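You operate a simulated robot arm through the tools that you are given. There is no shell and no other tool.

You run a simulated robot arm. Do the job below in one go: nothing can be reset, and whatever is moved stays where it is left.

Task
Shut the drain wheel, rub the crust off the empty tray and dust it out.
Fine: Draw the tray, use the grey sanding block, then the dry blue rag, put both back on the guard top and push the tray home. The machine stays off. Spill a teaspoon at most, drop nothing, leave nothing switched on. Where these are worked on the way, their far stop is far enough and under half their travel is too little: paste tray.

Only the result counts: the job must be done as asked and must still hold three seconds after the hand-in. Knocking over, shifting, dropping, spilling or breaking anything else fails it.

Robot
A 7-joint arm with a fingered hand, fixed in place. Base frame: the origin is on the floor under the middle of its stand, x ahead of it, y to its left, z up. Lengths are in mm, angles in degrees, forces in N, time in s.
With the tool pointing down near the work surface it reaches from about 800 to 920 mm from the base axis. Its first joint turns from -143.0 to 143.0 degrees. Payload 3 kg.
The tool frame sits at the grasp point between the pads (the TCP): z along the fingers, y along the line on which they close. The tips reach 26 mm beyond it. The gripper opens to 148 mm; its body begins 73 mm behind the TCP. The gripper is a hand of 3 fingers: y runs from the thumb to the fingers, the wrist lies at [0, 0, -229] in the tool frame, and closing takes about 1.5 s.
Orientation is that of the tool frame in the base frame, as [roll, pitch, yaw] about the fixed x, y, z axes, in that order (R = Rz(yaw) Ry(pitch) Rx(roll)). With the fingers straight down and closing along the base's y, the tool's x points along the base's -x, its y along +y and its z along -z.

Tools
- The arm moves only by the tool nudge_tool. Its argument "series" is a list of rows, each a list of 7 numbers: the shift along the tool's x, y, z in cm, then the turn, a rotation vector about the tool's x, y, z in degrees, then the opening, from 0 (shut) to 1 (fully open). In form: [[x, y, z, rx, ry, rz, fingers], ...]. A call has 1 to 20 rows; each row is the pose to reach, as a shift and turn from the pose commanded when the call began, along the tool's axes at that moment. Rows are played at 5 a second. More than 50 mm and 8.6 degrees between two rows, or a gripper value outside its range, and nothing of the call is played. Where a pose cannot be reached the arm comes as near as it can. A force on the tool above 40 N (or 10 N above the force at the start of the call, whichever is more), or a blocked arm, ends the call early, and 0.2 s more pass. Each finger travels about 153 mm/s and halts on what it meets, pressing with about 24 N; the grip force reading is that of the motor and also rises with nothing between the fingers. The clock runs only during rows and for 0.2 s after the last one: add rows that repeat a pose to give the fingers time. The reply holds the time, the measured pose of the TCP, the force on the tool along the base axes, the opening and the grip force, in the units named above and with some noise, with the torque about the TCP (base axes, N m) and any sound that the robot's microphone picked up, and new pictures: "show" is both (left out), scene, wrist or none.
- Cameras (640 x 400 px; columns grow to the right, rows downward): "scene" is fixed at [398.9, -499.8, 1275.5]; the picture's right is [0.91, -0.40, 0.00], its down [-0.20, -0.46, -0.87] and it looks along [0.35, 0.79, -0.50] (base axes); focal length 216 px, centre (320, 200). "wrist" rides on the gripper at [68, -39, -90] in the tool frame; the picture's right is [0.50, 0.87, 0.00], its down [-0.66, 0.38, -0.65] and it looks along [-0.57, 0.33, 0.76] (tool axes); focal length 222 px, centre (320, 200). There is no depth. A picture from a camera that has moved, and an enlarged one, comes with that camera's place and axes in the base frame and with its lens.
- raise_lower(by): slides the trunk up (or, below 0, down) by that many mm; the arm rides with it, the base frame stays. It gives what a move gives, with no picture.
- preshape(shape): the hand has 3 fingers and takes this shape, open, in about a second: jaw (thumb against the fingers, like two jaws); tri (thumb and two fingers); tip (a fingertip pinch); poke (one finger out to press); point (the index stretched); flat (the hand flat); cup (the hand cupped); fist (a fist). The gripper value then closes the fingers along that shape, each until it touches; the sizes above hold for jaw. It gives what a move gives, with no picture.
- close_up(camera, box): a new picture of the part [left, top, right, bottom] of that camera's present view, enlarged. The clock stands still meanwhile.
- job_done(): hands the job in; it is judged then, once.

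Nothing tells you positions but the pictures and the camera data. Unless the task says otherwise, let go and move clear before handing in.

The tools are called after "Emit:" as name(argument=value, ...) on one line, values as JSON. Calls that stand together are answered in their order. nudge_tool: Moves the arm, as the interface text tells. Its arguments: {"type":"object","properties":{"series":{"type":"array","items":{"type":"array","items":{"type":"number"}}},"show":{"type":"string","enum":["both","scene","wrist","none"]}},"required":["series"]} The other tools are called the same way: raise_lower (by) moves the trunk up or down; preshape (shape) gives the hand a shape; close_up (camera, box) takes an enlarged picture of a part of a camera's view; job_done () hands the job in.

At the start:

```text
clock: 0.0
position: [739.2, 145.2, 1263.3]
ee_rot: [-180.0, 0.0, -180.0]
force: [0.2, -0.4, -0.1]
wrist_torque: [-0.02, -0.02, -0.02]
width: 147.6
gripper_force: 0.1
shape: jaw
trunk travel left (down, up): [-650.0, 240.0]
```

scene: 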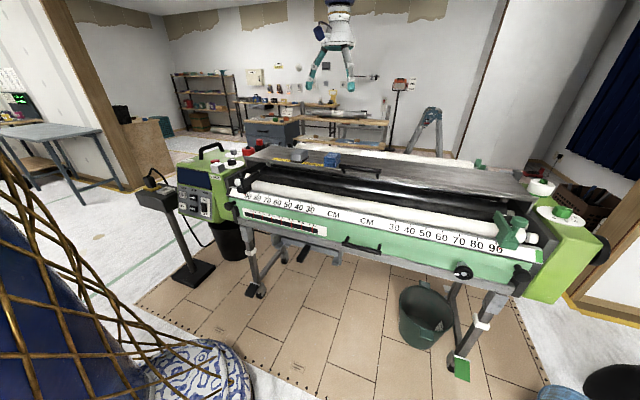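
wrist: 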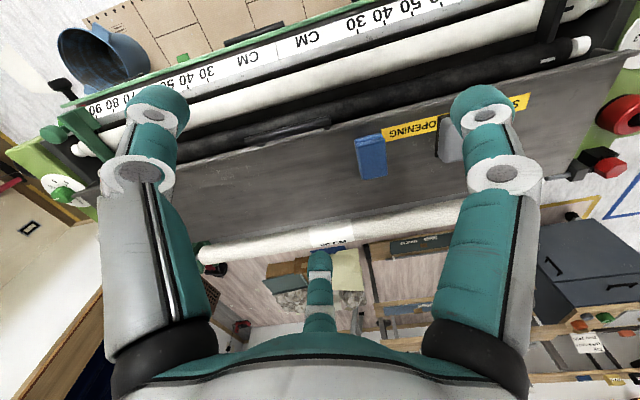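

I see a wallpaper pasting machine with a grey guard top carrying what look like a grey block and a blue rag, a green tray front with a handle, and a small black wheel at the lower right. I'll enlarge the pictures to locate these before moving.

Emit:
close_up(camera="scene", box=[220, 130, 400, 260])

Emit:
close_up(camera="scene", box=[400, 170, 610, 310])

Emit:
close_up(camera="scene", box=[160, 130, 280, 230])

Emit:
close_up(camera="wrist", box=[320, 60, 640, 260])

Emit:
close_up(camera="wrist", box=[0, 0, 360, 240])

```text
3.08 times, centred on (310, 195) of scene
camera zoom: at [398.9, -499.8, 1275.5], right [0.91, -0.4, 0.0], down [-0.2, -0.46, -0.87], along [0.35, 0.79, -0.5], focal length 663 px, centre (351, 215)
```

zoom: 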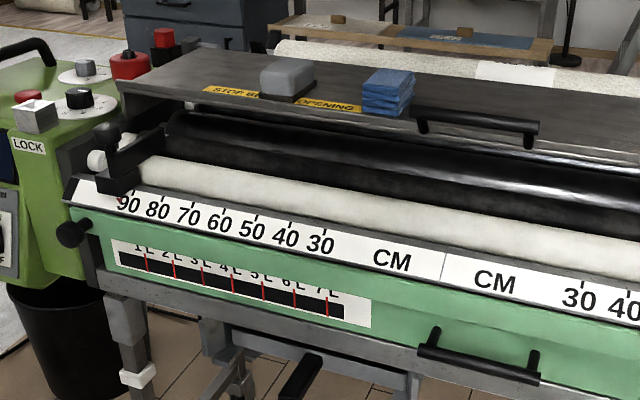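

```text
2.86 times, centred on (505, 240) of scene
camera zoom: at [398.9, -499.8, 1275.5], right [0.91, -0.4, 0.0], down [-0.2, -0.46, -0.87], along [0.35, 0.79, -0.5], focal length 616 px, centre (-209, 86)
```

zoom: 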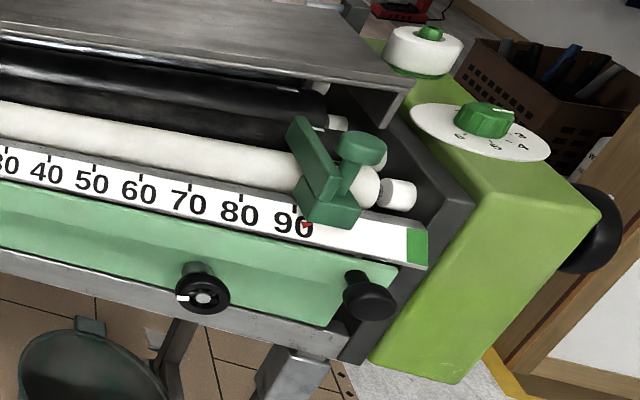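

```text
4.00 times, centred on (220, 180) of scene
camera zoom: at [398.9, -499.8, 1275.5], right [0.91, -0.4, 0.0], down [-0.2, -0.46, -0.87], along [0.35, 0.79, -0.5], focal length 862 px, centre (720, 280)
```

zoom: 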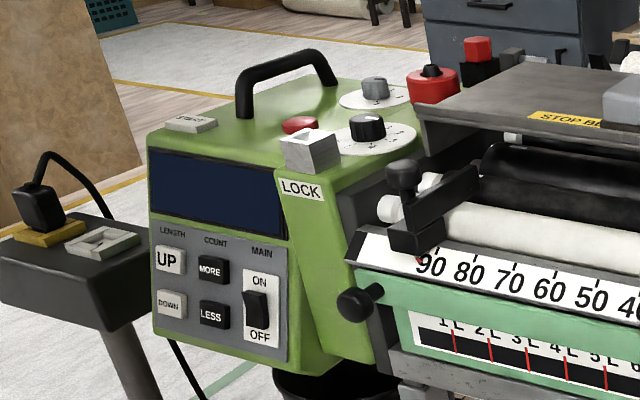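

```text
2.00 times, centred on (480, 160) of wrist
camera zoom: at [670.9, 106.9, 1354.0], right [-0.5, 0.87, 0.0], down [0.66, 0.38, 0.65], along [0.57, 0.33, -0.76], focal length 444 px, centre (0, 280)
```

zoom: 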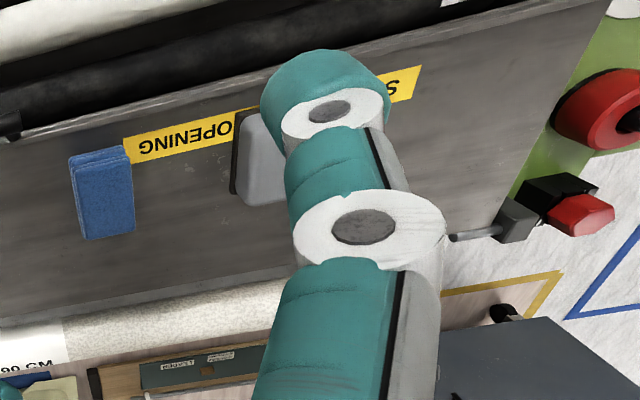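

```text
1.67 times, centred on (180, 120) of wrist
camera zoom: at [670.9, 106.9, 1354.0], right [-0.5, 0.87, 0.0], down [0.66, 0.38, 0.65], along [0.57, 0.33, -0.76], focal length 370 px, centre (553, 333)
```

zoom: 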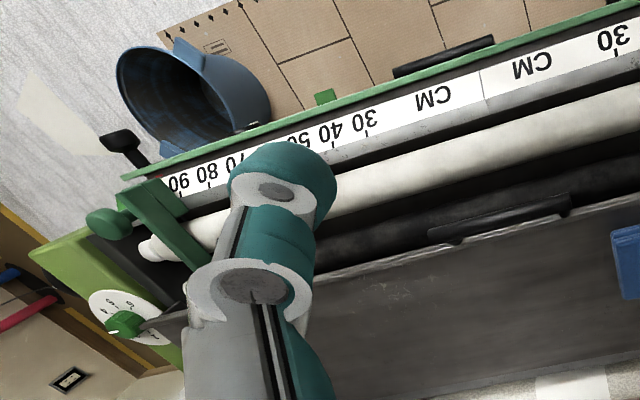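

The machine stands at about 45° to the base axes. I make the tray handle about (780,-7,731), the drain wheel about (1010,-250,735), the block about (713,450,940) and the rag about (815,312,955). Next I'll move the hand to free air in front of the machine to look at the tray front and the wheel.

Emit:
nudge_tool(series=[[-0.5, -4, 0.5, 0, 0, 0, 1], [-1, -8, 1, 0, 0, -3, 1], [-1.5, -12, 1.5, 0, 0, -6, 1], [-2, -16, 2, 0, 0, -9, 1], [-2.5, -20, 2.5, 0, 0, -12, 1], [-3, -24, 3, 0, 0, -15, 1], [-4, -28, 4, 0, 0, -15, 1], [-5, -32, 5, 0, 0, -15, 1], [-6, -35, 6, 0, 0, -15, 1]], show="both")

```text
clock: 2.0
position: [838.6, -215.6, 1224.6]
ee_rot: [-179.8, -0.1, -164.6]
force: [0.0, 2.8, 0.2]
wrist_torque: [-0.18, -0.04, 0.0]
width: 147.8
gripper_force: 0.1
shape: jaw
out of reach, approached as far as the arm can: row 2, 3, 4, 5, 6, 7, 8, 9
trunk travel left (down, up): [-650.0, 240.0]
camera wrist: at [782.3, -270.2, 1315.1], right [-0.71, 0.7, 0.0], down [0.53, 0.54, 0.65], along [0.46, 0.46, -0.76], focal length 222 px, centre (320, 200)
```

scene: 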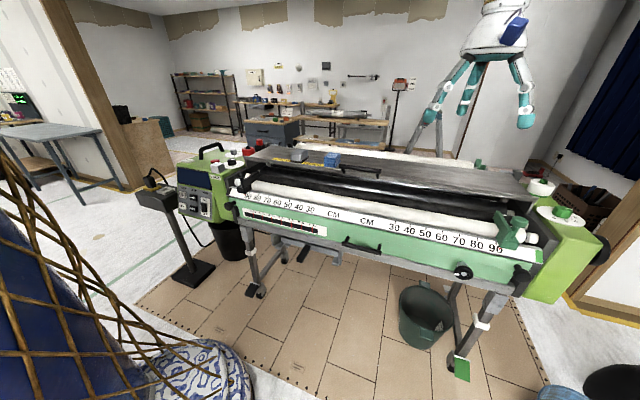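
wrist: 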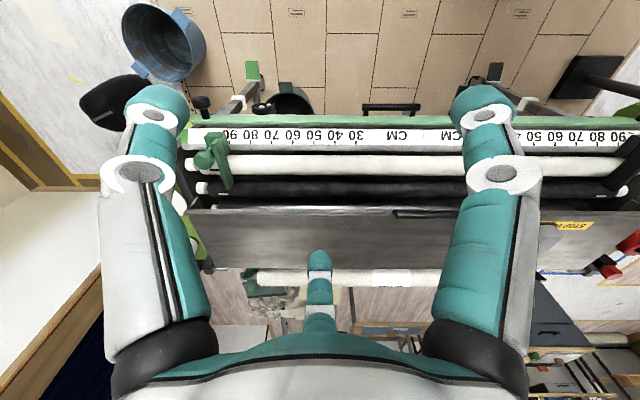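

The hand's camera now looks square at the machine, confirming its 45° placement. I'll enlarge the tray front to locate the handle, wheel and knobs better.

Emit:
close_up(camera="wrist", box=[180, 70, 340, 170])

Emit:
close_up(camera="wrist", box=[330, 80, 480, 180])

Emit:
close_up(camera="wrist", box=[500, 80, 640, 280])

Emit:
close_up(camera="scene", box=[420, 220, 560, 320])

Emit:
close_up(camera="scene", box=[260, 135, 400, 215])

```text
4.00 times, centred on (260, 120) of wrist
camera zoom: at [782.3, -270.2, 1315.1], right [-0.71, 0.7, 0.0], down [0.53, 0.54, 0.65], along [0.46, 0.46, -0.76], focal length 888 px, centre (560, 520)
```

zoom: 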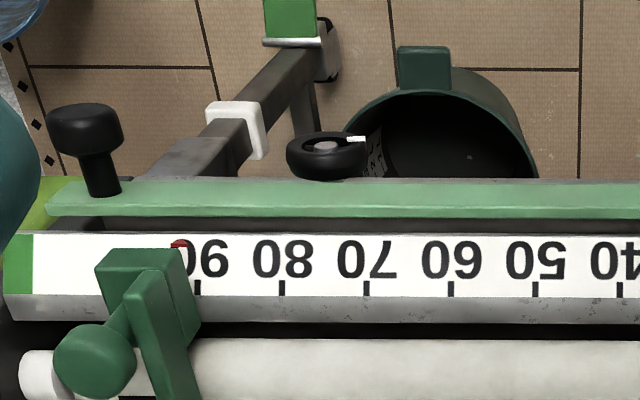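

```text
4.00 times, centred on (405, 130) of wrist
camera zoom: at [782.3, -270.2, 1315.1], right [-0.71, 0.7, 0.0], down [0.53, 0.54, 0.65], along [0.46, 0.46, -0.76], focal length 888 px, centre (-20, 480)
```

zoom: 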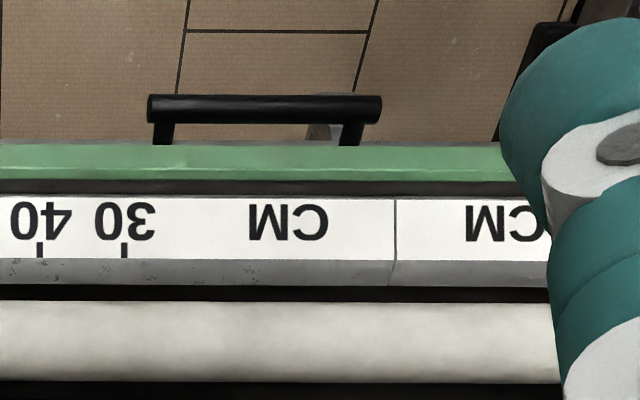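

```text
2.00 times, centred on (570, 180) of wrist
camera zoom: at [782.3, -270.2, 1315.1], right [-0.71, 0.7, 0.0], down [0.53, 0.54, 0.65], along [0.46, 0.46, -0.76], focal length 444 px, centre (-180, 240)
```

zoom: 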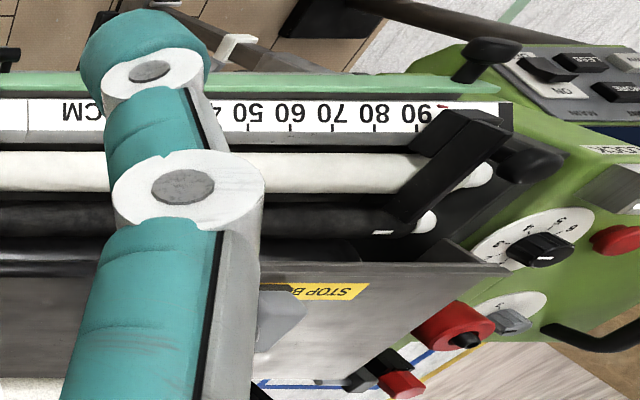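

```text
4.00 times, centred on (490, 270) of scene
camera zoom: at [398.9, -499.8, 1275.5], right [0.91, -0.4, 0.0], down [-0.2, -0.46, -0.87], along [0.35, 0.79, -0.5], focal length 862 px, centre (-360, -80)
```

zoom: 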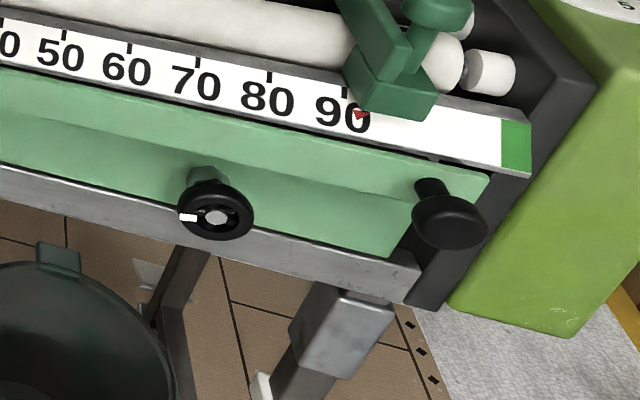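

```text
4.57 times, centred on (330, 175) of scene
camera zoom: at [398.9, -499.8, 1275.5], right [0.91, -0.4, 0.0], down [-0.2, -0.46, -0.87], along [0.35, 0.79, -0.5], focal length 985 px, centre (274, 314)
```

zoom: 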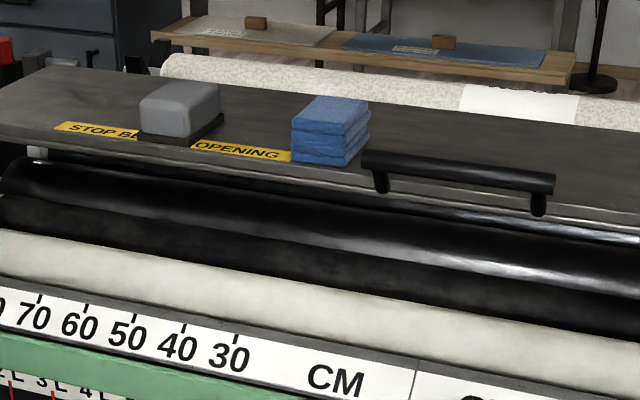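

The tray rim sits at about z 808 and overhangs. The handle bar (about 151 mm long) and the drain wheel (about 55 mm across, horizontal axis) are some 90 mm lower. I'll lower the trunk to bring the arm to working height; the hand is well clear in front of the machine.

Emit:
raise_lower(by=-250)

```text
clock: 4.6
position: [838.8, -222.3, 973.2]
ee_rot: [-180.0, 0.1, -165.0]
force: [0.5, -0.2, 0.2]
wrist_torque: [0.0, 0.02, -0.01]
width: 148.0
gripper_force: 0.2
shape: jaw
trunk travel left (down, up): [-400.0, 490.0]
```

The hand followed the trunk down and is in free air. I'll close and reopen the fingers once to see how this hand closes in the jaw shape.

Emit:
nudge_tool(series=[[0, 0, 0, 0, 0, 0, 0.5], [0, 0, 0, 0, 0, 0, 0], [0, 0, 0, 0, 0, 0, 0], [0, 0, 0, 0, 0, 0, 0], [0, 0, 0, 0, 0, 0, 0], [0, 0, 0, 0, 0, 0, 0], [0, 0, 0, 0, 0, 0, 0]], show="both")

```text
clock: 6.2
position: [838.6, -220.5, 973.5]
ee_rot: [-180.0, 0.0, -164.9]
force: [0.2, -0.3, 0.5]
wrist_torque: [0.01, 0.0, 0.0]
width: 0.0
gripper_force: 24.0
shape: jaw
trunk travel left (down, up): [-400.0, 490.0]
camera wrist: at [782.6, -276.4, 1063.7], right [-0.71, 0.71, 0.0], down [0.53, 0.54, 0.65], along [0.46, 0.46, -0.76], focal length 222 px, centre (320, 200)
```

scene: 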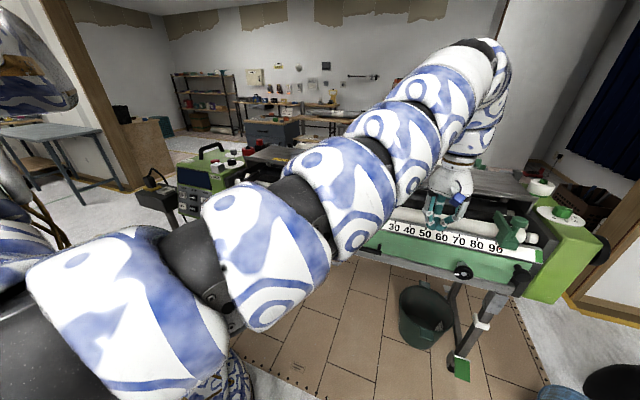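
wrist: 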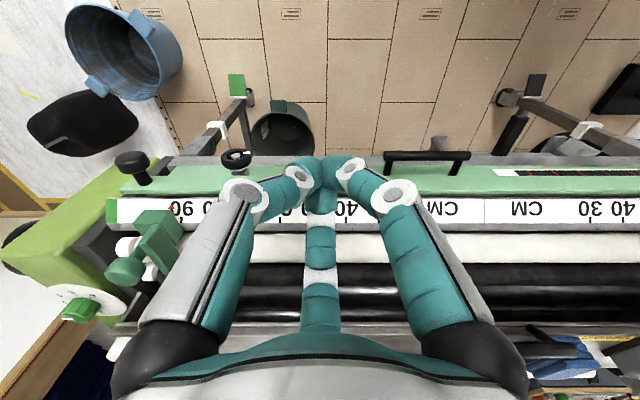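

The fingers close concentrically like a three-jaw chuck, which suits the wheel. Before turning it I'll look for any markings around it.

Emit:
close_up(camera="wrist", box=[200, 130, 280, 180])

Emit:
close_up(camera="scene", box=[440, 250, 490, 290])

Emit:
close_up(camera="wrist", box=[360, 130, 500, 200])

```text
8.00 times, centred on (240, 155) of wrist
camera zoom: at [782.6, -276.4, 1063.7], right [-0.71, 0.71, 0.0], down [0.53, 0.54, 0.65], along [0.46, 0.46, -0.76], focal length 1777 px, centre (960, 560)
```

zoom: 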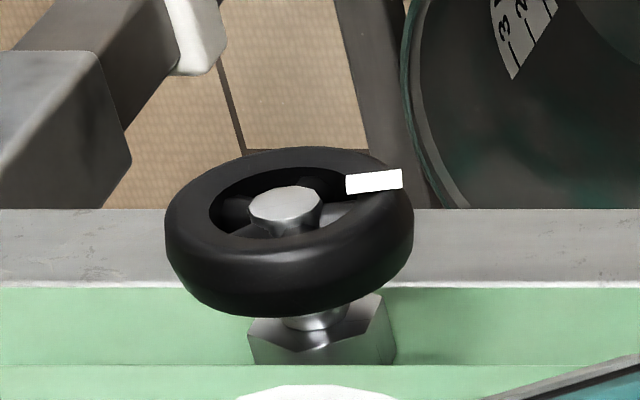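

```text
10.00 times, centred on (465, 270) of scene
camera zoom: at [398.9, -499.8, 1275.5], right [0.91, -0.4, 0.0], down [-0.2, -0.46, -0.87], along [0.35, 0.79, -0.5], focal length 2155 px, centre (-1130, -500)
```

zoom: 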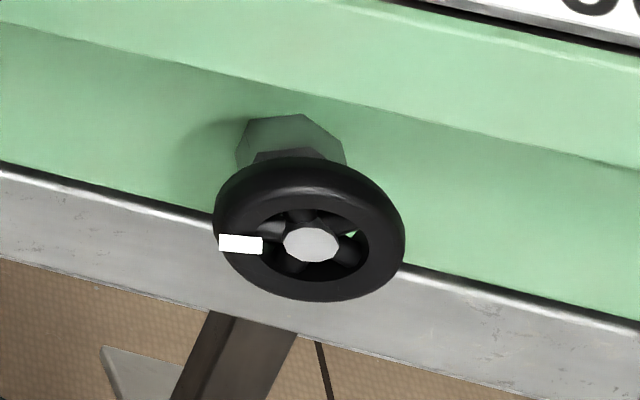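

```text
4.57 times, centred on (430, 165) of wrist
camera zoom: at [782.6, -276.4, 1063.7], right [-0.71, 0.71, 0.0], down [0.53, 0.54, 0.65], along [0.46, 0.46, -0.76], focal length 1015 px, centre (-183, 360)
```

zoom: 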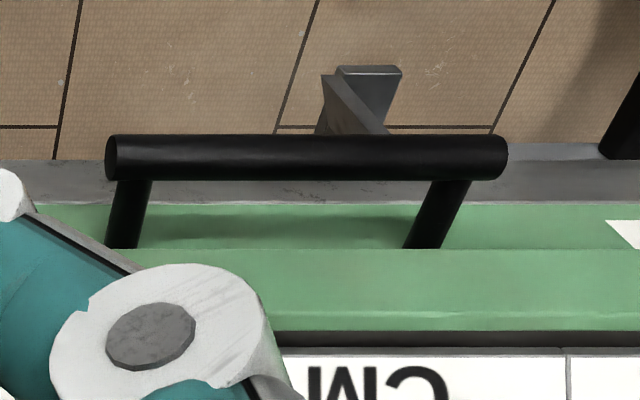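

No markings are visible: the white mark points to 9 o'clock as seen from the front, and the wheel stands on a hexagonal base with a horizontal axis. Next I'll tilt the hand from pointing down to pointing horizontally at the machine, in free air in front of it.

Emit:
nudge_tool(series=[[0.1, -0.5, 0, -3.75, -6.5, 0, 0.6], [0.1, -1, 0, -7.5, -13, 0, 0.6], [0.2, -1.5, 0, -11.25, -19.5, 0, 0.6], [0.2, -2, 0, -15, -26, 0, 0.6], [0.3, -2.5, 0, -18.75, -32.5, 0, 0.6], [0.3, -3, 0, -22.5, -39, 0, 0.6], [0.4, -3.5, 0, -26.25, -45.5, 0, 0.6], [0.4, -4, 0, -30, -52, 0, 0.6], [0.5, -4.5, 0, -33.75, -58.5, 0, 0.6], [0.5, -5, 0, -37.5, -65, 0, 0.6], [0.6, -5.5, 0, -41.25, -71.5, 0, 0.6], [0.6, -6.2, 0, -45, -78, 0, 0.6]], show="both")

```text
clock: 8.8
position: [847.7, -281.6, 974.5]
ee_rot: [89.7, 60.0, 134.8]
force: [0.1, -0.2, 0.0]
wrist_torque: [-0.01, 0.0, -0.04]
width: 88.6
gripper_force: 0.1
shape: jaw
out of reach, approached as far as the arm can: row 1, 2, 3, 4, 5, 6, 7, 8
trunk travel left (down, up): [-400.0, 490.0]
camera wrist: at [784.1, -345.6, 895.2], right [-0.71, 0.71, 0.0], down [-0.46, -0.46, 0.75], along [0.53, 0.53, 0.66], focal length 222 px, centre (320, 200)
```

scene: 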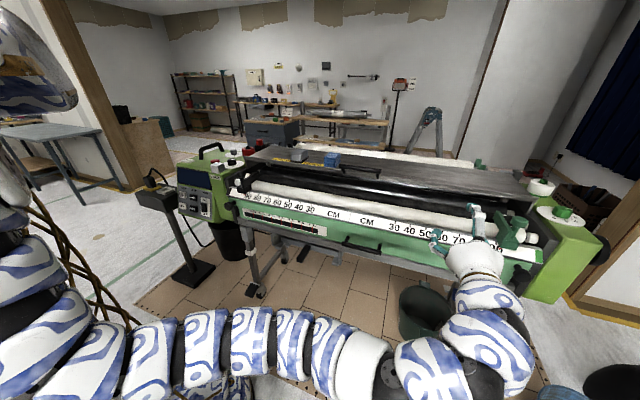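
wrist: 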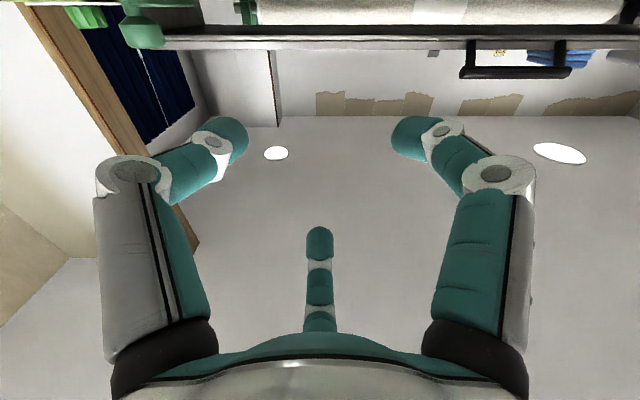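

The hand now points horizontally at the machine at e≈798, m≈400 in machine axes. I'll roll it about its own axis so that the camera comes on top and a finger points down.

Emit:
nudge_tool(series=[[0, 0, 0, 0, 0, 8.5, 0.6], [0, 0, 0, 0, 0, 17, 0.6], [0, 0, 0, 0, 0, 25.5, 0.6], [0, 0, 0, 0, 0, 34, 0.6], [0, 0, 0, 0, 0, 42.5, 0.6], [0, 0, 0, 0, 0, 51, 0.6], [0, 0, 0, 0, 0, 60, 0.6]], show="wrist")

```text
refused: row 7 steps farther than a row can; nothing moved
```

Emit:
nudge_tool(series=[[0, 0, 0, 0, 0, 8.5, 0.6], [0, 0, 0, 0, 0, 17, 0.6], [0, 0, 0, 0, 0, 25.5, 0.6], [0, 0, 0, 0, 0, 34, 0.6], [0, 0, 0, 0, 0, 42.5, 0.6], [0, 0, 0, 0, 0, 51, 0.6], [0, 0, 0, 0, 0, 59.5, 0.6]], show="wrist")

```text
clock: 10.4
position: [848.7, -282.6, 972.2]
ee_rot: [90.0, 0.4, 134.9]
force: [-0.2, 0.0, -0.9]
wrist_torque: [-0.03, 0.01, 0.0]
width: 89.0
gripper_force: 0.0
shape: jaw
trunk travel left (down, up): [-400.0, 490.0]
camera wrist: at [736.6, -299.0, 933.9], right [-0.36, 0.36, 0.86], down [0.0, -0.92, 0.38], along [0.93, 0.14, 0.33], focal length 222 px, centre (320, 200)
```

wrist: 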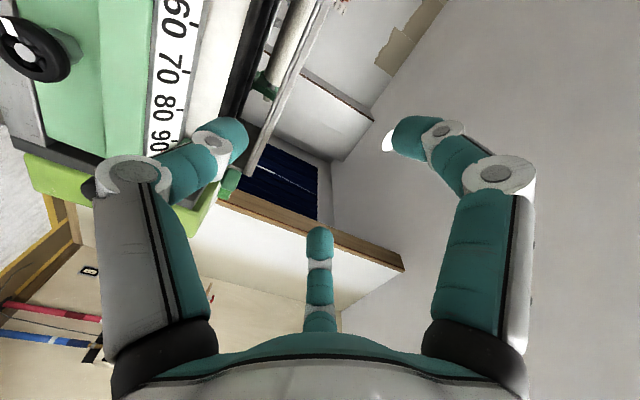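

Emit:
nudge_tool(series=[[0, 0, 0, 0, 0, 8.5, 0.6], [0, 0, 0, 0, 0, 17, 0.6], [0, 0, 0, 0, 0, 25.5, 0.6], [0, 0, 0, 0, 0, 34, 0.6], [0, 0, 0, 0, 0, 42.5, 0.6], [0, 0, 0, 0, 0, 51, 0.6], [0, 0, 0, 0, 0, 59.5, 0.6], [0, 0, 0, 0, 0, 68, 0.6], [0, 0, 0, 0, 0, 76.5, 0.6], [0, 0, 0, 0, 0, 85, 0.6], [0, 0, 0, 0, 0, 93.5, 0.6], [0, 0, 0, 0, 0, 102, 0.6], [0, 0, 0, 0, 0, 110.5, 0.6], [0, 0, 0, 0, 0, 119, 0.6]], show="both")

```text
clock: 13.4
position: [849.2, -283.4, 972.9]
ee_rot: [-90.0, -61.4, -45.0]
force: [0.0, -0.5, 1.1]
wrist_torque: [-0.01, 0.02, 0.0]
width: 88.7
gripper_force: 0.1
shape: jaw
trunk travel left (down, up): [-400.0, 490.0]
camera wrist: at [782.9, -345.2, 1051.4], right [0.71, -0.71, 0.02], down [-0.45, -0.48, -0.76], along [0.55, 0.52, -0.65], focal length 222 px, centre (320, 200)
```

scene: 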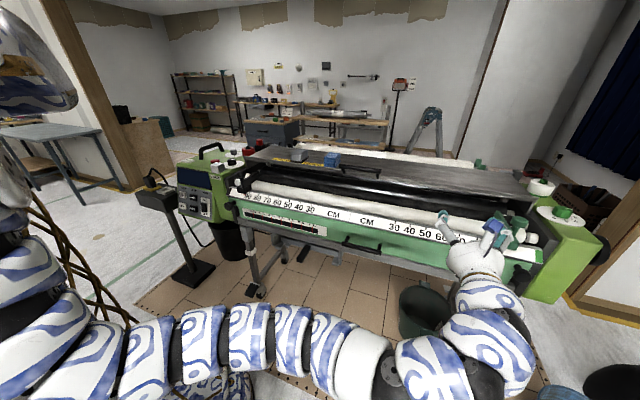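
wrist: 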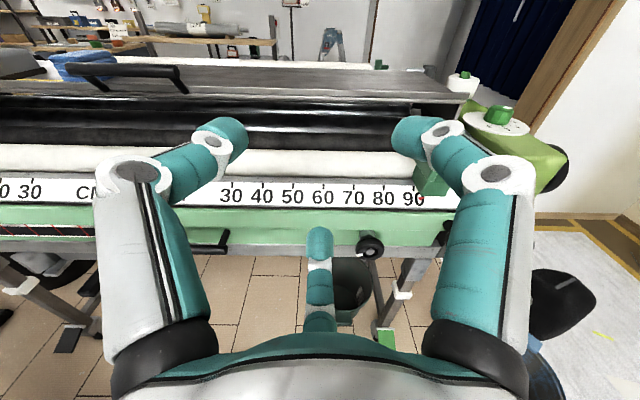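

The hand is horizontal with the camera on top, and the wheel is visible ahead to the right. I'll lower the trunk to bring the hand to the wheel's height, about 145 mm clear of the tray front.

Emit:
raise_lower(by=-258)

```text
clock: 16.0
position: [847.8, -281.6, 715.3]
ee_rot: [-89.9, -61.4, -45.1]
force: [0.2, 0.1, -0.6]
wrist_torque: [-0.03, 0.02, 0.02]
width: 88.9
gripper_force: 0.2
shape: jaw
trunk travel left (down, up): [-142.0, 748.0]
```

Emit:
nudge_tool(series=[[1.5, 2.8, 0, 0, 0, 0.5, 0.6], [3, 5.6, 0, 0, 0, 1, 0.6], [4.58, 8.44, 0, 0, 0, 1.5, 0.6], [4.58, 8.44, 0, 0, 0, 1.5, 0.6]], show="both")

```text
clock: 17.0
position: [916.5, -350.5, 716.5]
ee_rot: [-89.8, -60.0, -45.2]
force: [0.7, 0.7, 0.2]
wrist_torque: [0.0, 0.01, -0.01]
width: 88.8
gripper_force: 0.1
shape: jaw
trunk travel left (down, up): [-142.0, 748.0]
camera wrist: at [852.1, -414.3, 793.5], right [0.71, -0.71, 0.0], down [-0.46, -0.46, -0.76], along [0.54, 0.54, -0.65], focal length 222 px, centre (320, 200)
```

scene: 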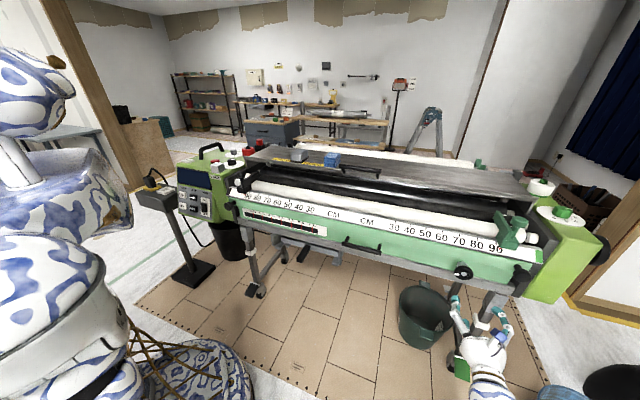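
wrist: 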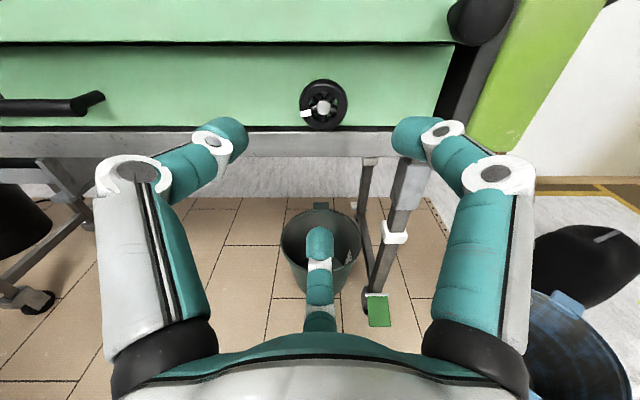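

The wheel is straight ahead (e≈898.7, z≈717, front face about m 552). I'll advance to just before it with the fingers 89 mm open.

Emit:
nudge_tool(series=[[0.15, 0.26, 4, 0, 0, 0, 0.6], [0.15, 0.26, 8, 0, 0, 0, 0.6], [0.15, 0.26, 11, 0, 0, 0, 0.6], [0.15, 0.26, 12, 0, 0, 0, 0.6], [0.15, 0.26, 12, 0, 0, 0, 0.6]], show="both")

```text
clock: 18.2
position: [1004.5, -266.2, 716.0]
ee_rot: [-89.9, -60.1, -45.0]
force: [0.4, 0.4, 0.2]
wrist_torque: [-0.04, -0.01, 0.02]
width: 88.8
gripper_force: 0.1
shape: jaw
trunk travel left (down, up): [-142.0, 748.0]
camera wrist: at [939.8, -330.2, 793.9], right [0.71, -0.71, 0.0], down [-0.46, -0.46, -0.76], along [0.53, 0.54, -0.65], focal length 222 px, centre (320, 200)
```

scene: 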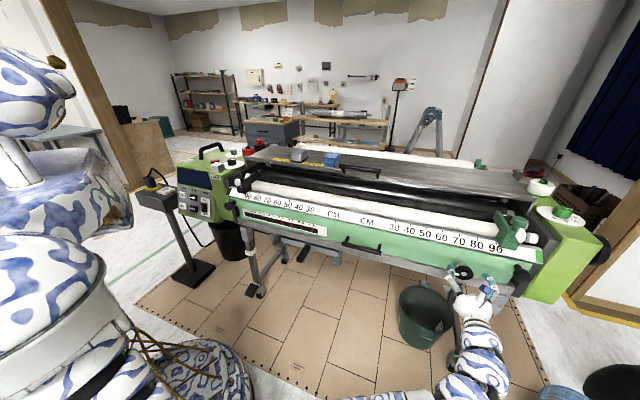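
wrist: 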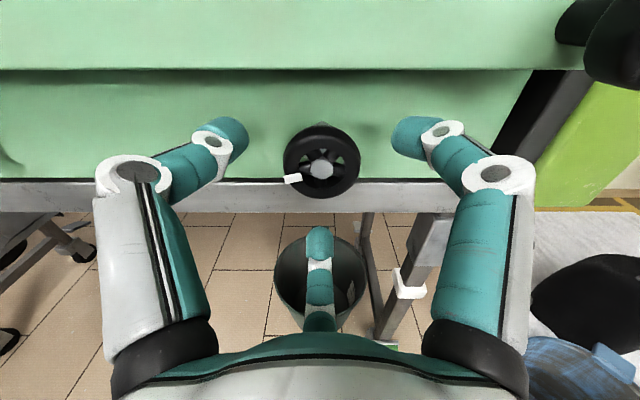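

Emit:
nudge_tool(series=[[-0.3, 0.18, 1, 0, 0, 0, 0.6], [-0.3, 0.18, 2, 0, 0, 0, 0.6], [-0.3, 0.18, 3.1, 0, 0, 0, 0.6], [-0.3, 0.18, 3.1, 0, 0, 0, 0.6]], show="wrist")

Emit:
close_up(camera="scene", box=[420, 230, 540, 330])

```text
clock: 19.2
position: [1026.3, -245.4, 711.4]
ee_rot: [-89.9, -60.1, -45.1]
force: [0.0, -0.6, -0.5]
wrist_torque: [0.01, -0.01, 0.0]
width: 88.8
gripper_force: 0.0
shape: jaw
trunk travel left (down, up): [-142.0, 748.0]
camera wrist: at [961.8, -309.0, 789.9], right [0.71, -0.71, 0.0], down [-0.46, -0.46, -0.76], along [0.54, 0.54, -0.65], focal length 222 px, centre (320, 200)
```

wrist: 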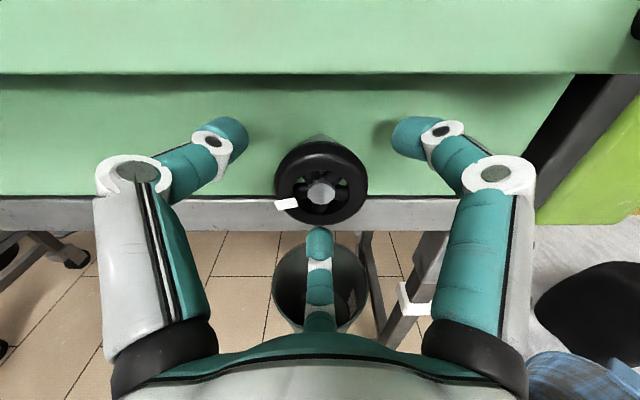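

```text
4.00 times, centred on (480, 280) of scene
camera zoom: at [398.9, -499.8, 1275.5], right [0.91, -0.4, 0.0], down [-0.2, -0.46, -0.87], along [0.35, 0.79, -0.5], focal length 862 px, centre (-320, -120)
```

zoom: 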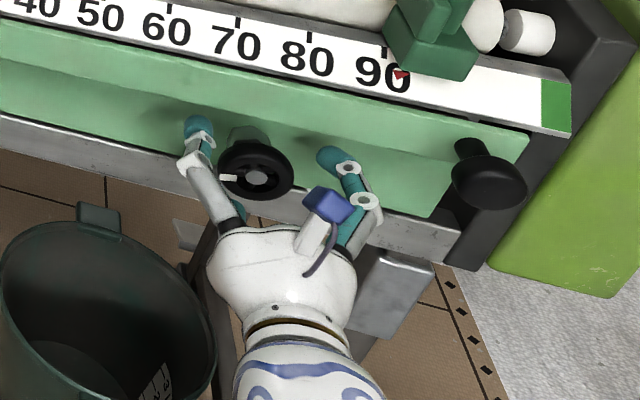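

The three fingers surround the wheel and are centred on it to within a few mm. I'll close them on the wheel.

Emit:
nudge_tool(series=[[0, 0, 0, 0, 0, 0, 0.3], [0, 0, 0, 0, 0, 0, 0.2], [0, 0, 0, 0, 0, 0, 0.2], [0, 0, 0, 0, 0, 0, 0.2], [0, 0, 0, 0, 0, 0, 0.2]], show="wrist")

```text
clock: 20.4
position: [1026.3, -244.8, 712.4]
ee_rot: [-89.9, -60.1, -45.0]
force: [2.6, 2.1, -1.8]
wrist_torque: [0.0, 0.0, 0.06]
width: 47.0
gripper_force: 24.0
shape: jaw
trunk travel left (down, up): [-142.0, 748.0]
camera wrist: at [961.8, -308.7, 790.0], right [0.71, -0.71, 0.0], down [-0.46, -0.46, -0.76], along [0.54, 0.54, -0.65], focal length 222 px, centre (320, 200)
```

wrist: 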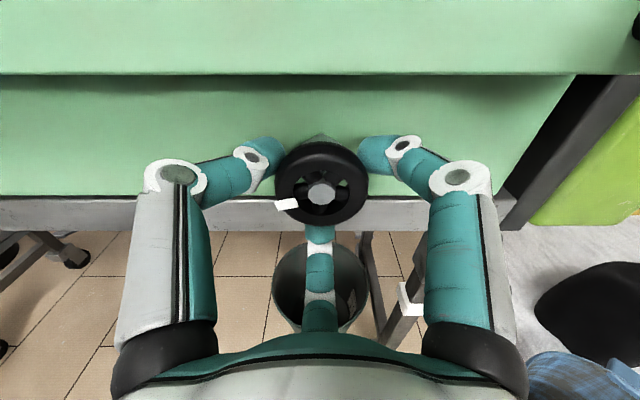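

The wheel is gripped (opening 47 mm, 24 N). Now I'll turn it clockwise as seen from the front, gently, watching the torque.

Emit:
nudge_tool(series=[[0, 0, 0, 0, 0, 5, 0], [0, 0, 0, 0, 0, 10, 0], [0, 0, 0, 0, 0, 15, 0], [0, 0, 0, 0, 0, 20, 0], [0, 0, 0, 0, 0, 20, 0]], show="wrist")

```text
clock: 21.6
position: [1025.9, -245.1, 712.2]
ee_rot: [-89.9, -40.0, -45.0]
force: [1.9, 1.7, 1.4]
wrist_torque: [0.02, -0.04, 0.02]
width: 46.3
gripper_force: 24.2
shape: jaw
trunk travel left (down, up): [-142.0, 748.0]
camera wrist: at [979.8, -328.2, 785.2], right [0.66, -0.66, -0.34], down [-0.65, -0.28, -0.71], along [0.38, 0.69, -0.61], focal length 222 px, centre (320, 200)
```

wrist: 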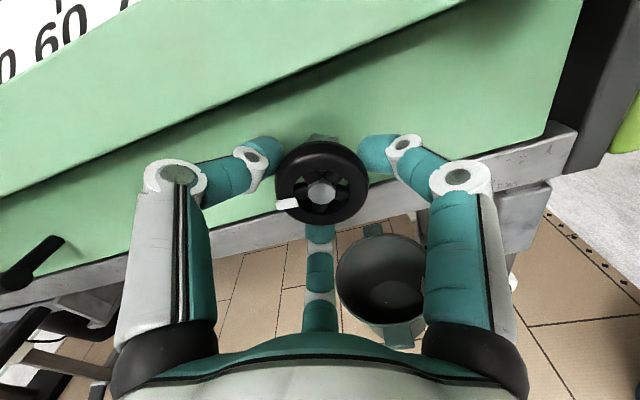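

The wheel turns with the hand at almost no torque (the mark keeps its place in the hand's view). I'll continue clockwise.

Emit:
nudge_tool(series=[[0, 0, 0, 0, 0, 7, 0], [0, 0, 0, 0, 0, 14, 0], [0, 0, 0, 0, 0, 21, 0], [0, 0, 0, 0, 0, 28, 0], [0, 0, 0, 0, 0, 35, 0], [0, 0, 0, 0, 0, 42, 0], [0, 0, 0, 0, 0, 49, 0], [0, 0, 0, 0, 0, 49, 0]], show="wrist")

```text
clock: 23.4
position: [1025.9, -244.5, 713.2]
ee_rot: [-89.9, 9.2, -45.0]
force: [1.9, -1.7, 1.1]
wrist_torque: [0.05, -0.07, -0.05]
width: 46.1
gripper_force: 23.7
shape: jaw
trunk travel left (down, up): [-142.0, 748.0]
camera wrist: at [1012.4, -360.9, 740.2], right [0.25, -0.25, -0.93], down [-0.96, 0.04, -0.27], along [0.1, 0.97, -0.23], focal length 222 px, centre (320, 200)
```

wrist: 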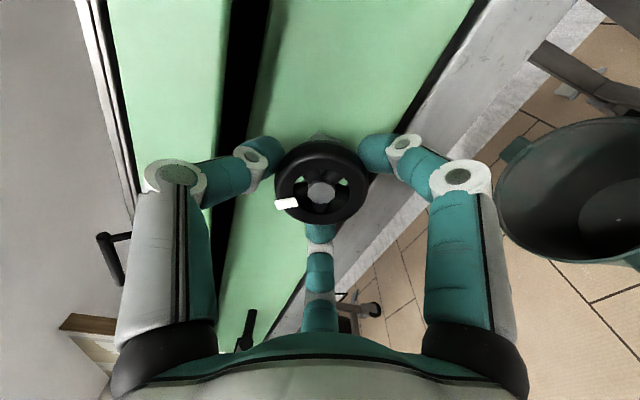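

Emit:
nudge_tool(series=[[0, 0, 0, 0, 0, 7, 0], [0, 0, 0, 0, 0, 14, 0], [0, 0, 0, 0, 0, 21, 0], [0, 0, 0, 0, 0, 28, 0], [0, 0, 0, 0, 0, 35, 0], [0, 0, 0, 0, 0, 42, 0], [0, 0, 0, 0, 0, 49, 0], [0, 0, 0, 0, 0, 49, 0]], show="wrist")

```text
clock: 25.2
position: [1025.8, -245.1, 713.6]
ee_rot: [-89.8, 58.0, -44.7]
force: [-1.1, 1.8, 12.1]
wrist_torque: [-0.28, -0.58, -0.01]
width: 46.0
gripper_force: 23.6
shape: jaw
trunk travel left (down, up): [-142.0, 748.0]
camera wrist: at [1009.4, -357.3, 676.5], right [-0.33, 0.33, -0.88], down [-0.94, 0.01, 0.35], along [0.13, 0.94, 0.31], focal length 222 px, centre (320, 200)
```

wrist: 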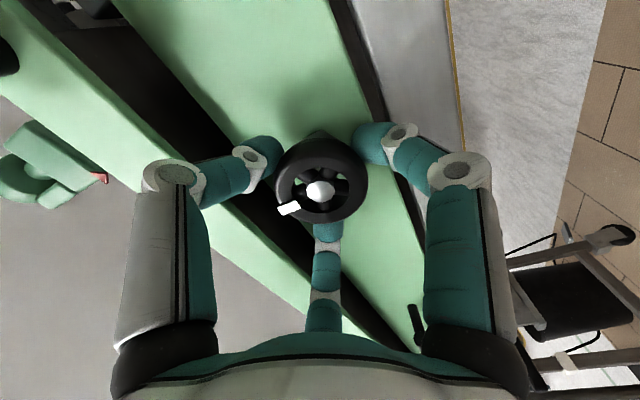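

The torque rose to about 0.6 N·m after roughly 110° and the mark slipped slightly in the grip, so the wheel seems to be at its closed stop. I'll turn a bit further to confirm it.

Emit:
nudge_tool(series=[[0, 0, 0, 0, 0, 4, 0], [0, 0, 0, 0, 0, 8, 0], [0, 0, 0, 0, 0, 12, 0], [0, 0, 0, 0, 0, 12, 0]], show="wrist")

```text
clock: 26.2
position: [1025.2, -245.0, 713.7]
ee_rot: [-89.6, 69.9, -44.6]
force: [3.5, 1.8, 17.8]
wrist_torque: [-0.42, -0.97, -0.15]
width: 44.9
gripper_force: 24.5
shape: jaw
trunk travel left (down, up): [-142.0, 748.0]
camera wrist: at [1002.8, -351.2, 663.7], right [-0.45, 0.45, -0.77], down [-0.87, -0.05, 0.48], along [0.18, 0.89, 0.42], focal length 222 px, centre (320, 200)
```

wrist: 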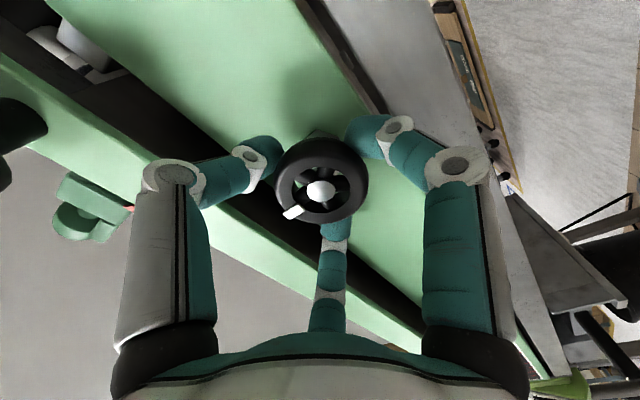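

The wheel no longer follows the hand (it slips at about 1 N·m), so it is at its clockwise stop. I'll release it and look at the mark.

Emit:
nudge_tool(series=[[0, 0, 0, 0, 0, 0, 0.6], [0, 0, 0, 0, 0, 0, 0.6], [0, 0, 0, 0, 0, 0, 0.6], [0, 0, -3, 0, 0, 0, 0.6], [0, 0, -7, 0, 0, 0, 0.6], [0, 0, -11, 0, 0, 0, 0.6], [0, 0, -15, 0, 0, 0, 0.6], [0, 0, -15, 0, 0, 0, 0.6]], show="both")

Emit:
close_up(camera="scene", box=[440, 250, 490, 290])

```text
clock: 28.0
position: [919.9, -353.6, 712.9]
ee_rot: [-90.0, 70.0, -44.9]
force: [0.8, 0.4, 0.8]
wrist_torque: [-0.01, -0.02, 0.03]
width: 88.4
gripper_force: 0.1
shape: jaw
trunk travel left (down, up): [-142.0, 748.0]
camera wrist: at [896.6, -458.9, 661.8], right [-0.45, 0.45, -0.77], down [-0.87, -0.05, 0.49], along [0.18, 0.89, 0.42], focal length 222 px, centre (320, 200)
```

scene: 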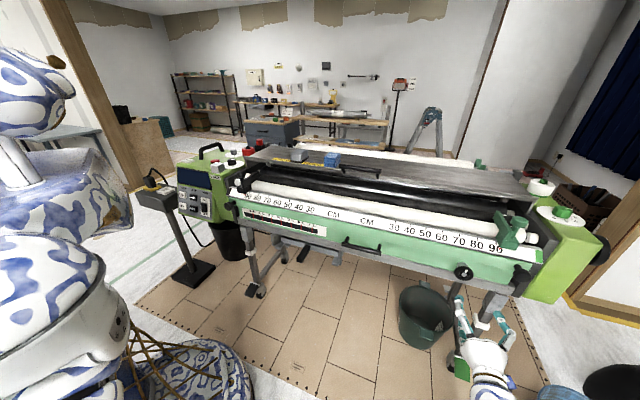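
wrist: 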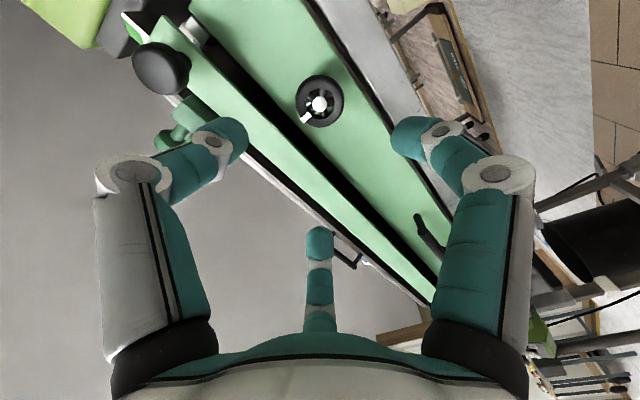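

```text
10.00 times, centred on (465, 270) of scene
camera zoom: at [398.9, -499.8, 1275.5], right [0.91, -0.4, 0.0], down [-0.2, -0.46, -0.87], along [0.35, 0.79, -0.5], focal length 2155 px, centre (-1130, -500)
```

zoom: 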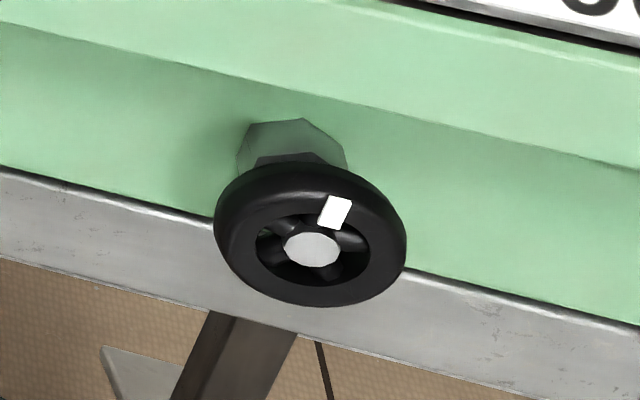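

The mark now points straight up and the wheel stands against its stop, so the drain is shut. Next I'll move left to in front of the tray handle (e≈561, z≈722), rolling the hand back so the camera is on top.

Emit:
nudge_tool(series=[[-0.78, 1.98, 0, 0, 0, -8.1, 0.6], [-1.56, 3.96, 0, 0, 0, -16.2, 0.6], [-2.34, 5.93, 0, 0, 0, -24.3, 0.6], [-3.12, 7.91, 0, 0, 0, -32.4, 0.6], [-3.9, 9.89, 0, 0, 0, -40.5, 0.6], [-4.68, 11.87, 0, 0, 0, -48.6, 0.6], [-5.46, 13.85, 0, 0, 0, -56.7, 0.6], [-6.24, 15.83, 0, 0, 0, -64.8, 0.6], [-7.01, 17.8, 0, 0, 0, -72.9, 0.6], [-7.79, 19.78, 0, 0, 0, -81, 0.6], [-8.57, 21.76, 0, 0, 0, -89.1, 0.6], [-9.35, 23.74, 0, 0, 0, -97.2, 0.6], [-10.13, 25.72, 0, 0, 0, -105.3, 0.6], [-10.91, 27.69, 0, 0, 0, -113.4, 0.6], [-11.69, 29.67, 0, 0, 0, -121.5, 0.6], [-12.47, 31.65, 0, 0, 0, -129.9, 0.6]], show="both")

```text
clock: 29.7
position: [825.9, -41.1, 692.8]
ee_rot: [-116.3, 7.0, -13.4]
force: [-7.5, 2.2, -40.5]
wrist_torque: [-0.03, -0.31, -0.01]
width: 70.5
gripper_force: 0.1
shape: jaw
out of reach, approached as far as the arm can: row 1, 2, 3, 4
trunk travel left (down, up): [-142.0, 748.0]
stopped in row 8: the force on the tool passed its limit at 58 N (the readings are from after the stop); the commanded pose is now the measured one
camera wrist: at [884.2, -120.1, 759.5], right [0.3, -0.47, -0.83], down [-0.81, -0.58, 0.03], along [-0.5, 0.67, -0.55], focal length 222 px, centre (320, 200)
```

scene: 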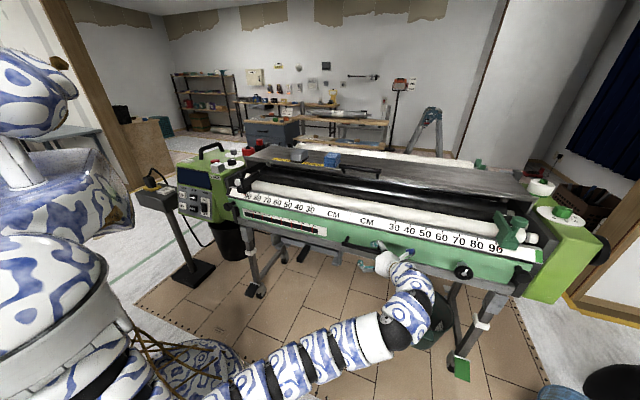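
wrist: 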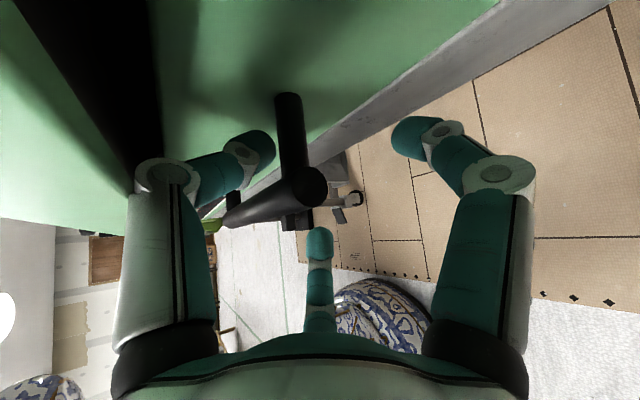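

The move left the intended path because parts of it were out of the arm's reach, and the hand has touched the tray front near the handle's right end. I'll look closely before moving anything.

Emit:
close_up(camera="wrist", box=[120, 60, 420, 260])

Emit:
close_up(camera="scene", box=[330, 210, 460, 310])

Emit:
close_up(camera="scene", box=[220, 180, 560, 320])

```text
2.00 times, centred on (270, 160) of wrist
camera zoom: at [884.2, -120.1, 759.5], right [0.3, -0.47, -0.83], down [-0.81, -0.58, 0.03], along [-0.5, 0.67, -0.55], focal length 444 px, centre (420, 280)
```

zoom: 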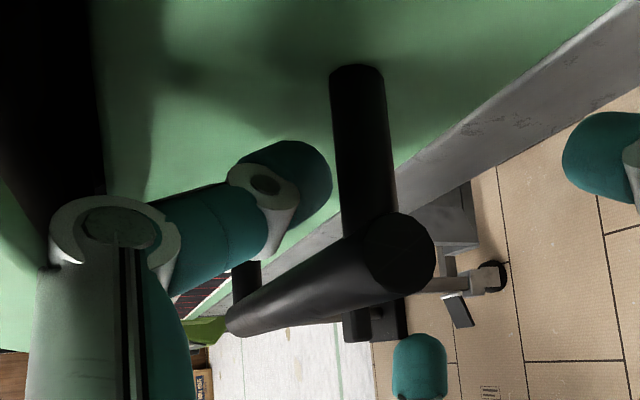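

```text
4.00 times, centred on (395, 260) of scene
camera zoom: at [398.9, -499.8, 1275.5], right [0.91, -0.4, 0.0], down [-0.2, -0.46, -0.87], along [0.35, 0.79, -0.5], focal length 862 px, centre (20, -40)
```

zoom: 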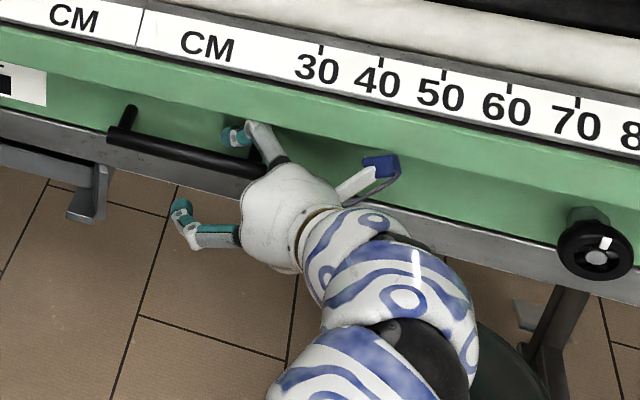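

```text
1.88 times, centred on (390, 250) of scene
camera zoom: at [398.9, -499.8, 1275.5], right [0.91, -0.4, 0.0], down [-0.2, -0.46, -0.87], along [0.35, 0.79, -0.5], focal length 406 px, centre (188, 106)
```

zoom: 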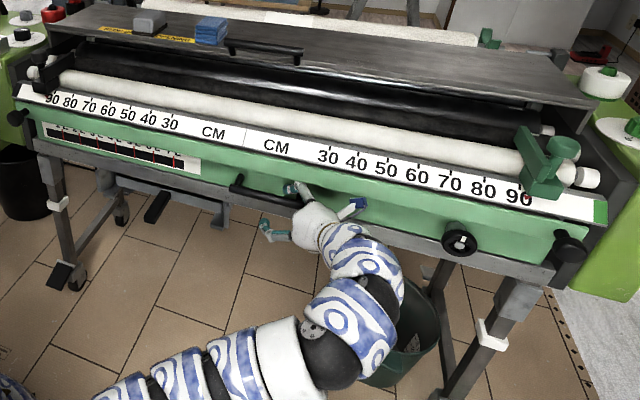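

Nothing appears displaced: the thumb is just pressed up under the tray's front lip, above the bar. I'll relieve it by moving slightly down and outward.

Emit:
nudge_tool(series=[[-0.08, 0.45, -0.01, 0, 0, 0, 0.5], [-0.16, 0.93, -0.02, 0, 0, 0, 0.5], [-0.16, 0.93, -0.02, 0, 0, 0, 0.5]], show="wrist")

```text
clock: 30.5
position: [822.6, -43.0, 691.1]
ee_rot: [-115.8, 6.5, -13.6]
force: [5.5, 2.0, -15.5]
wrist_torque: [-0.05, 0.46, 0.03]
width: 66.5
gripper_force: 0.1
shape: jaw
trunk travel left (down, up): [-142.0, 748.0]
camera wrist: at [880.1, -123.7, 757.9], right [0.31, -0.46, -0.83], down [-0.81, -0.58, 0.02], along [-0.49, 0.67, -0.55], focal length 222 px, centre (320, 200)
```

wrist: 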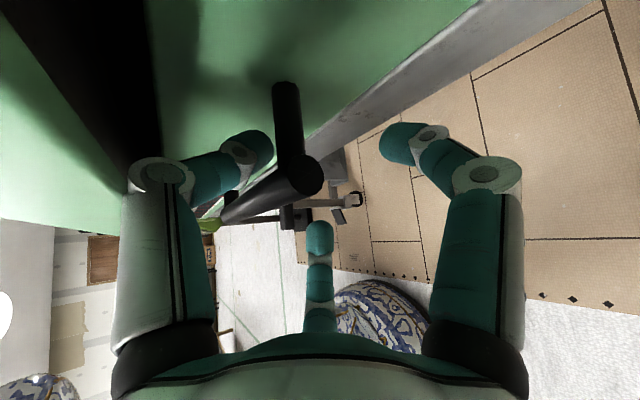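

Emit:
nudge_tool(series=[[-0.4, 0.7, -0.5, 0, 0, 0, 0.4], [-0.9, 1.2, -1.2, 0, 0, 0, 0.4], [-1.4, 1.6, -1.9, 0, 0, 0, 0.4], [-1.4, 1.6, -1.9, 0, 0, 0, 0.4]], show="both")

```text
clock: 31.5
position: [814.8, -63.5, 688.9]
ee_rot: [-115.8, 6.7, -13.2]
force: [0.1, 5.8, 3.1]
wrist_torque: [-0.06, -0.05, 0.07]
width: 63.8
gripper_force: 0.0
shape: jaw
out of reach, approached as far as the arm can: row 2, 3, 4
trunk travel left (down, up): [-142.0, 748.0]
camera wrist: at [871.5, -143.6, 754.4], right [0.31, -0.46, -0.83], down [-0.81, -0.58, 0.02], along [-0.49, 0.67, -0.55], focal length 222 px, centre (320, 200)
```

scene: 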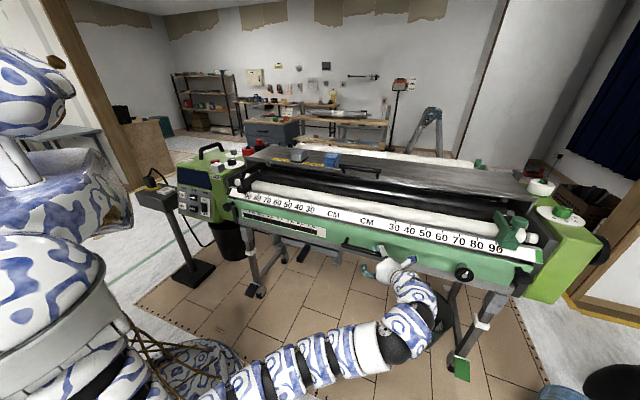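
wrist: 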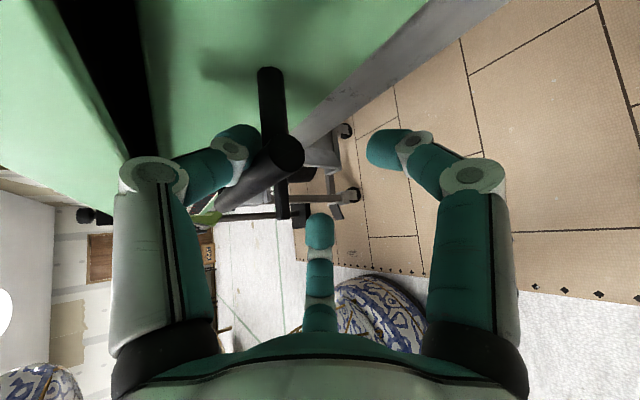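

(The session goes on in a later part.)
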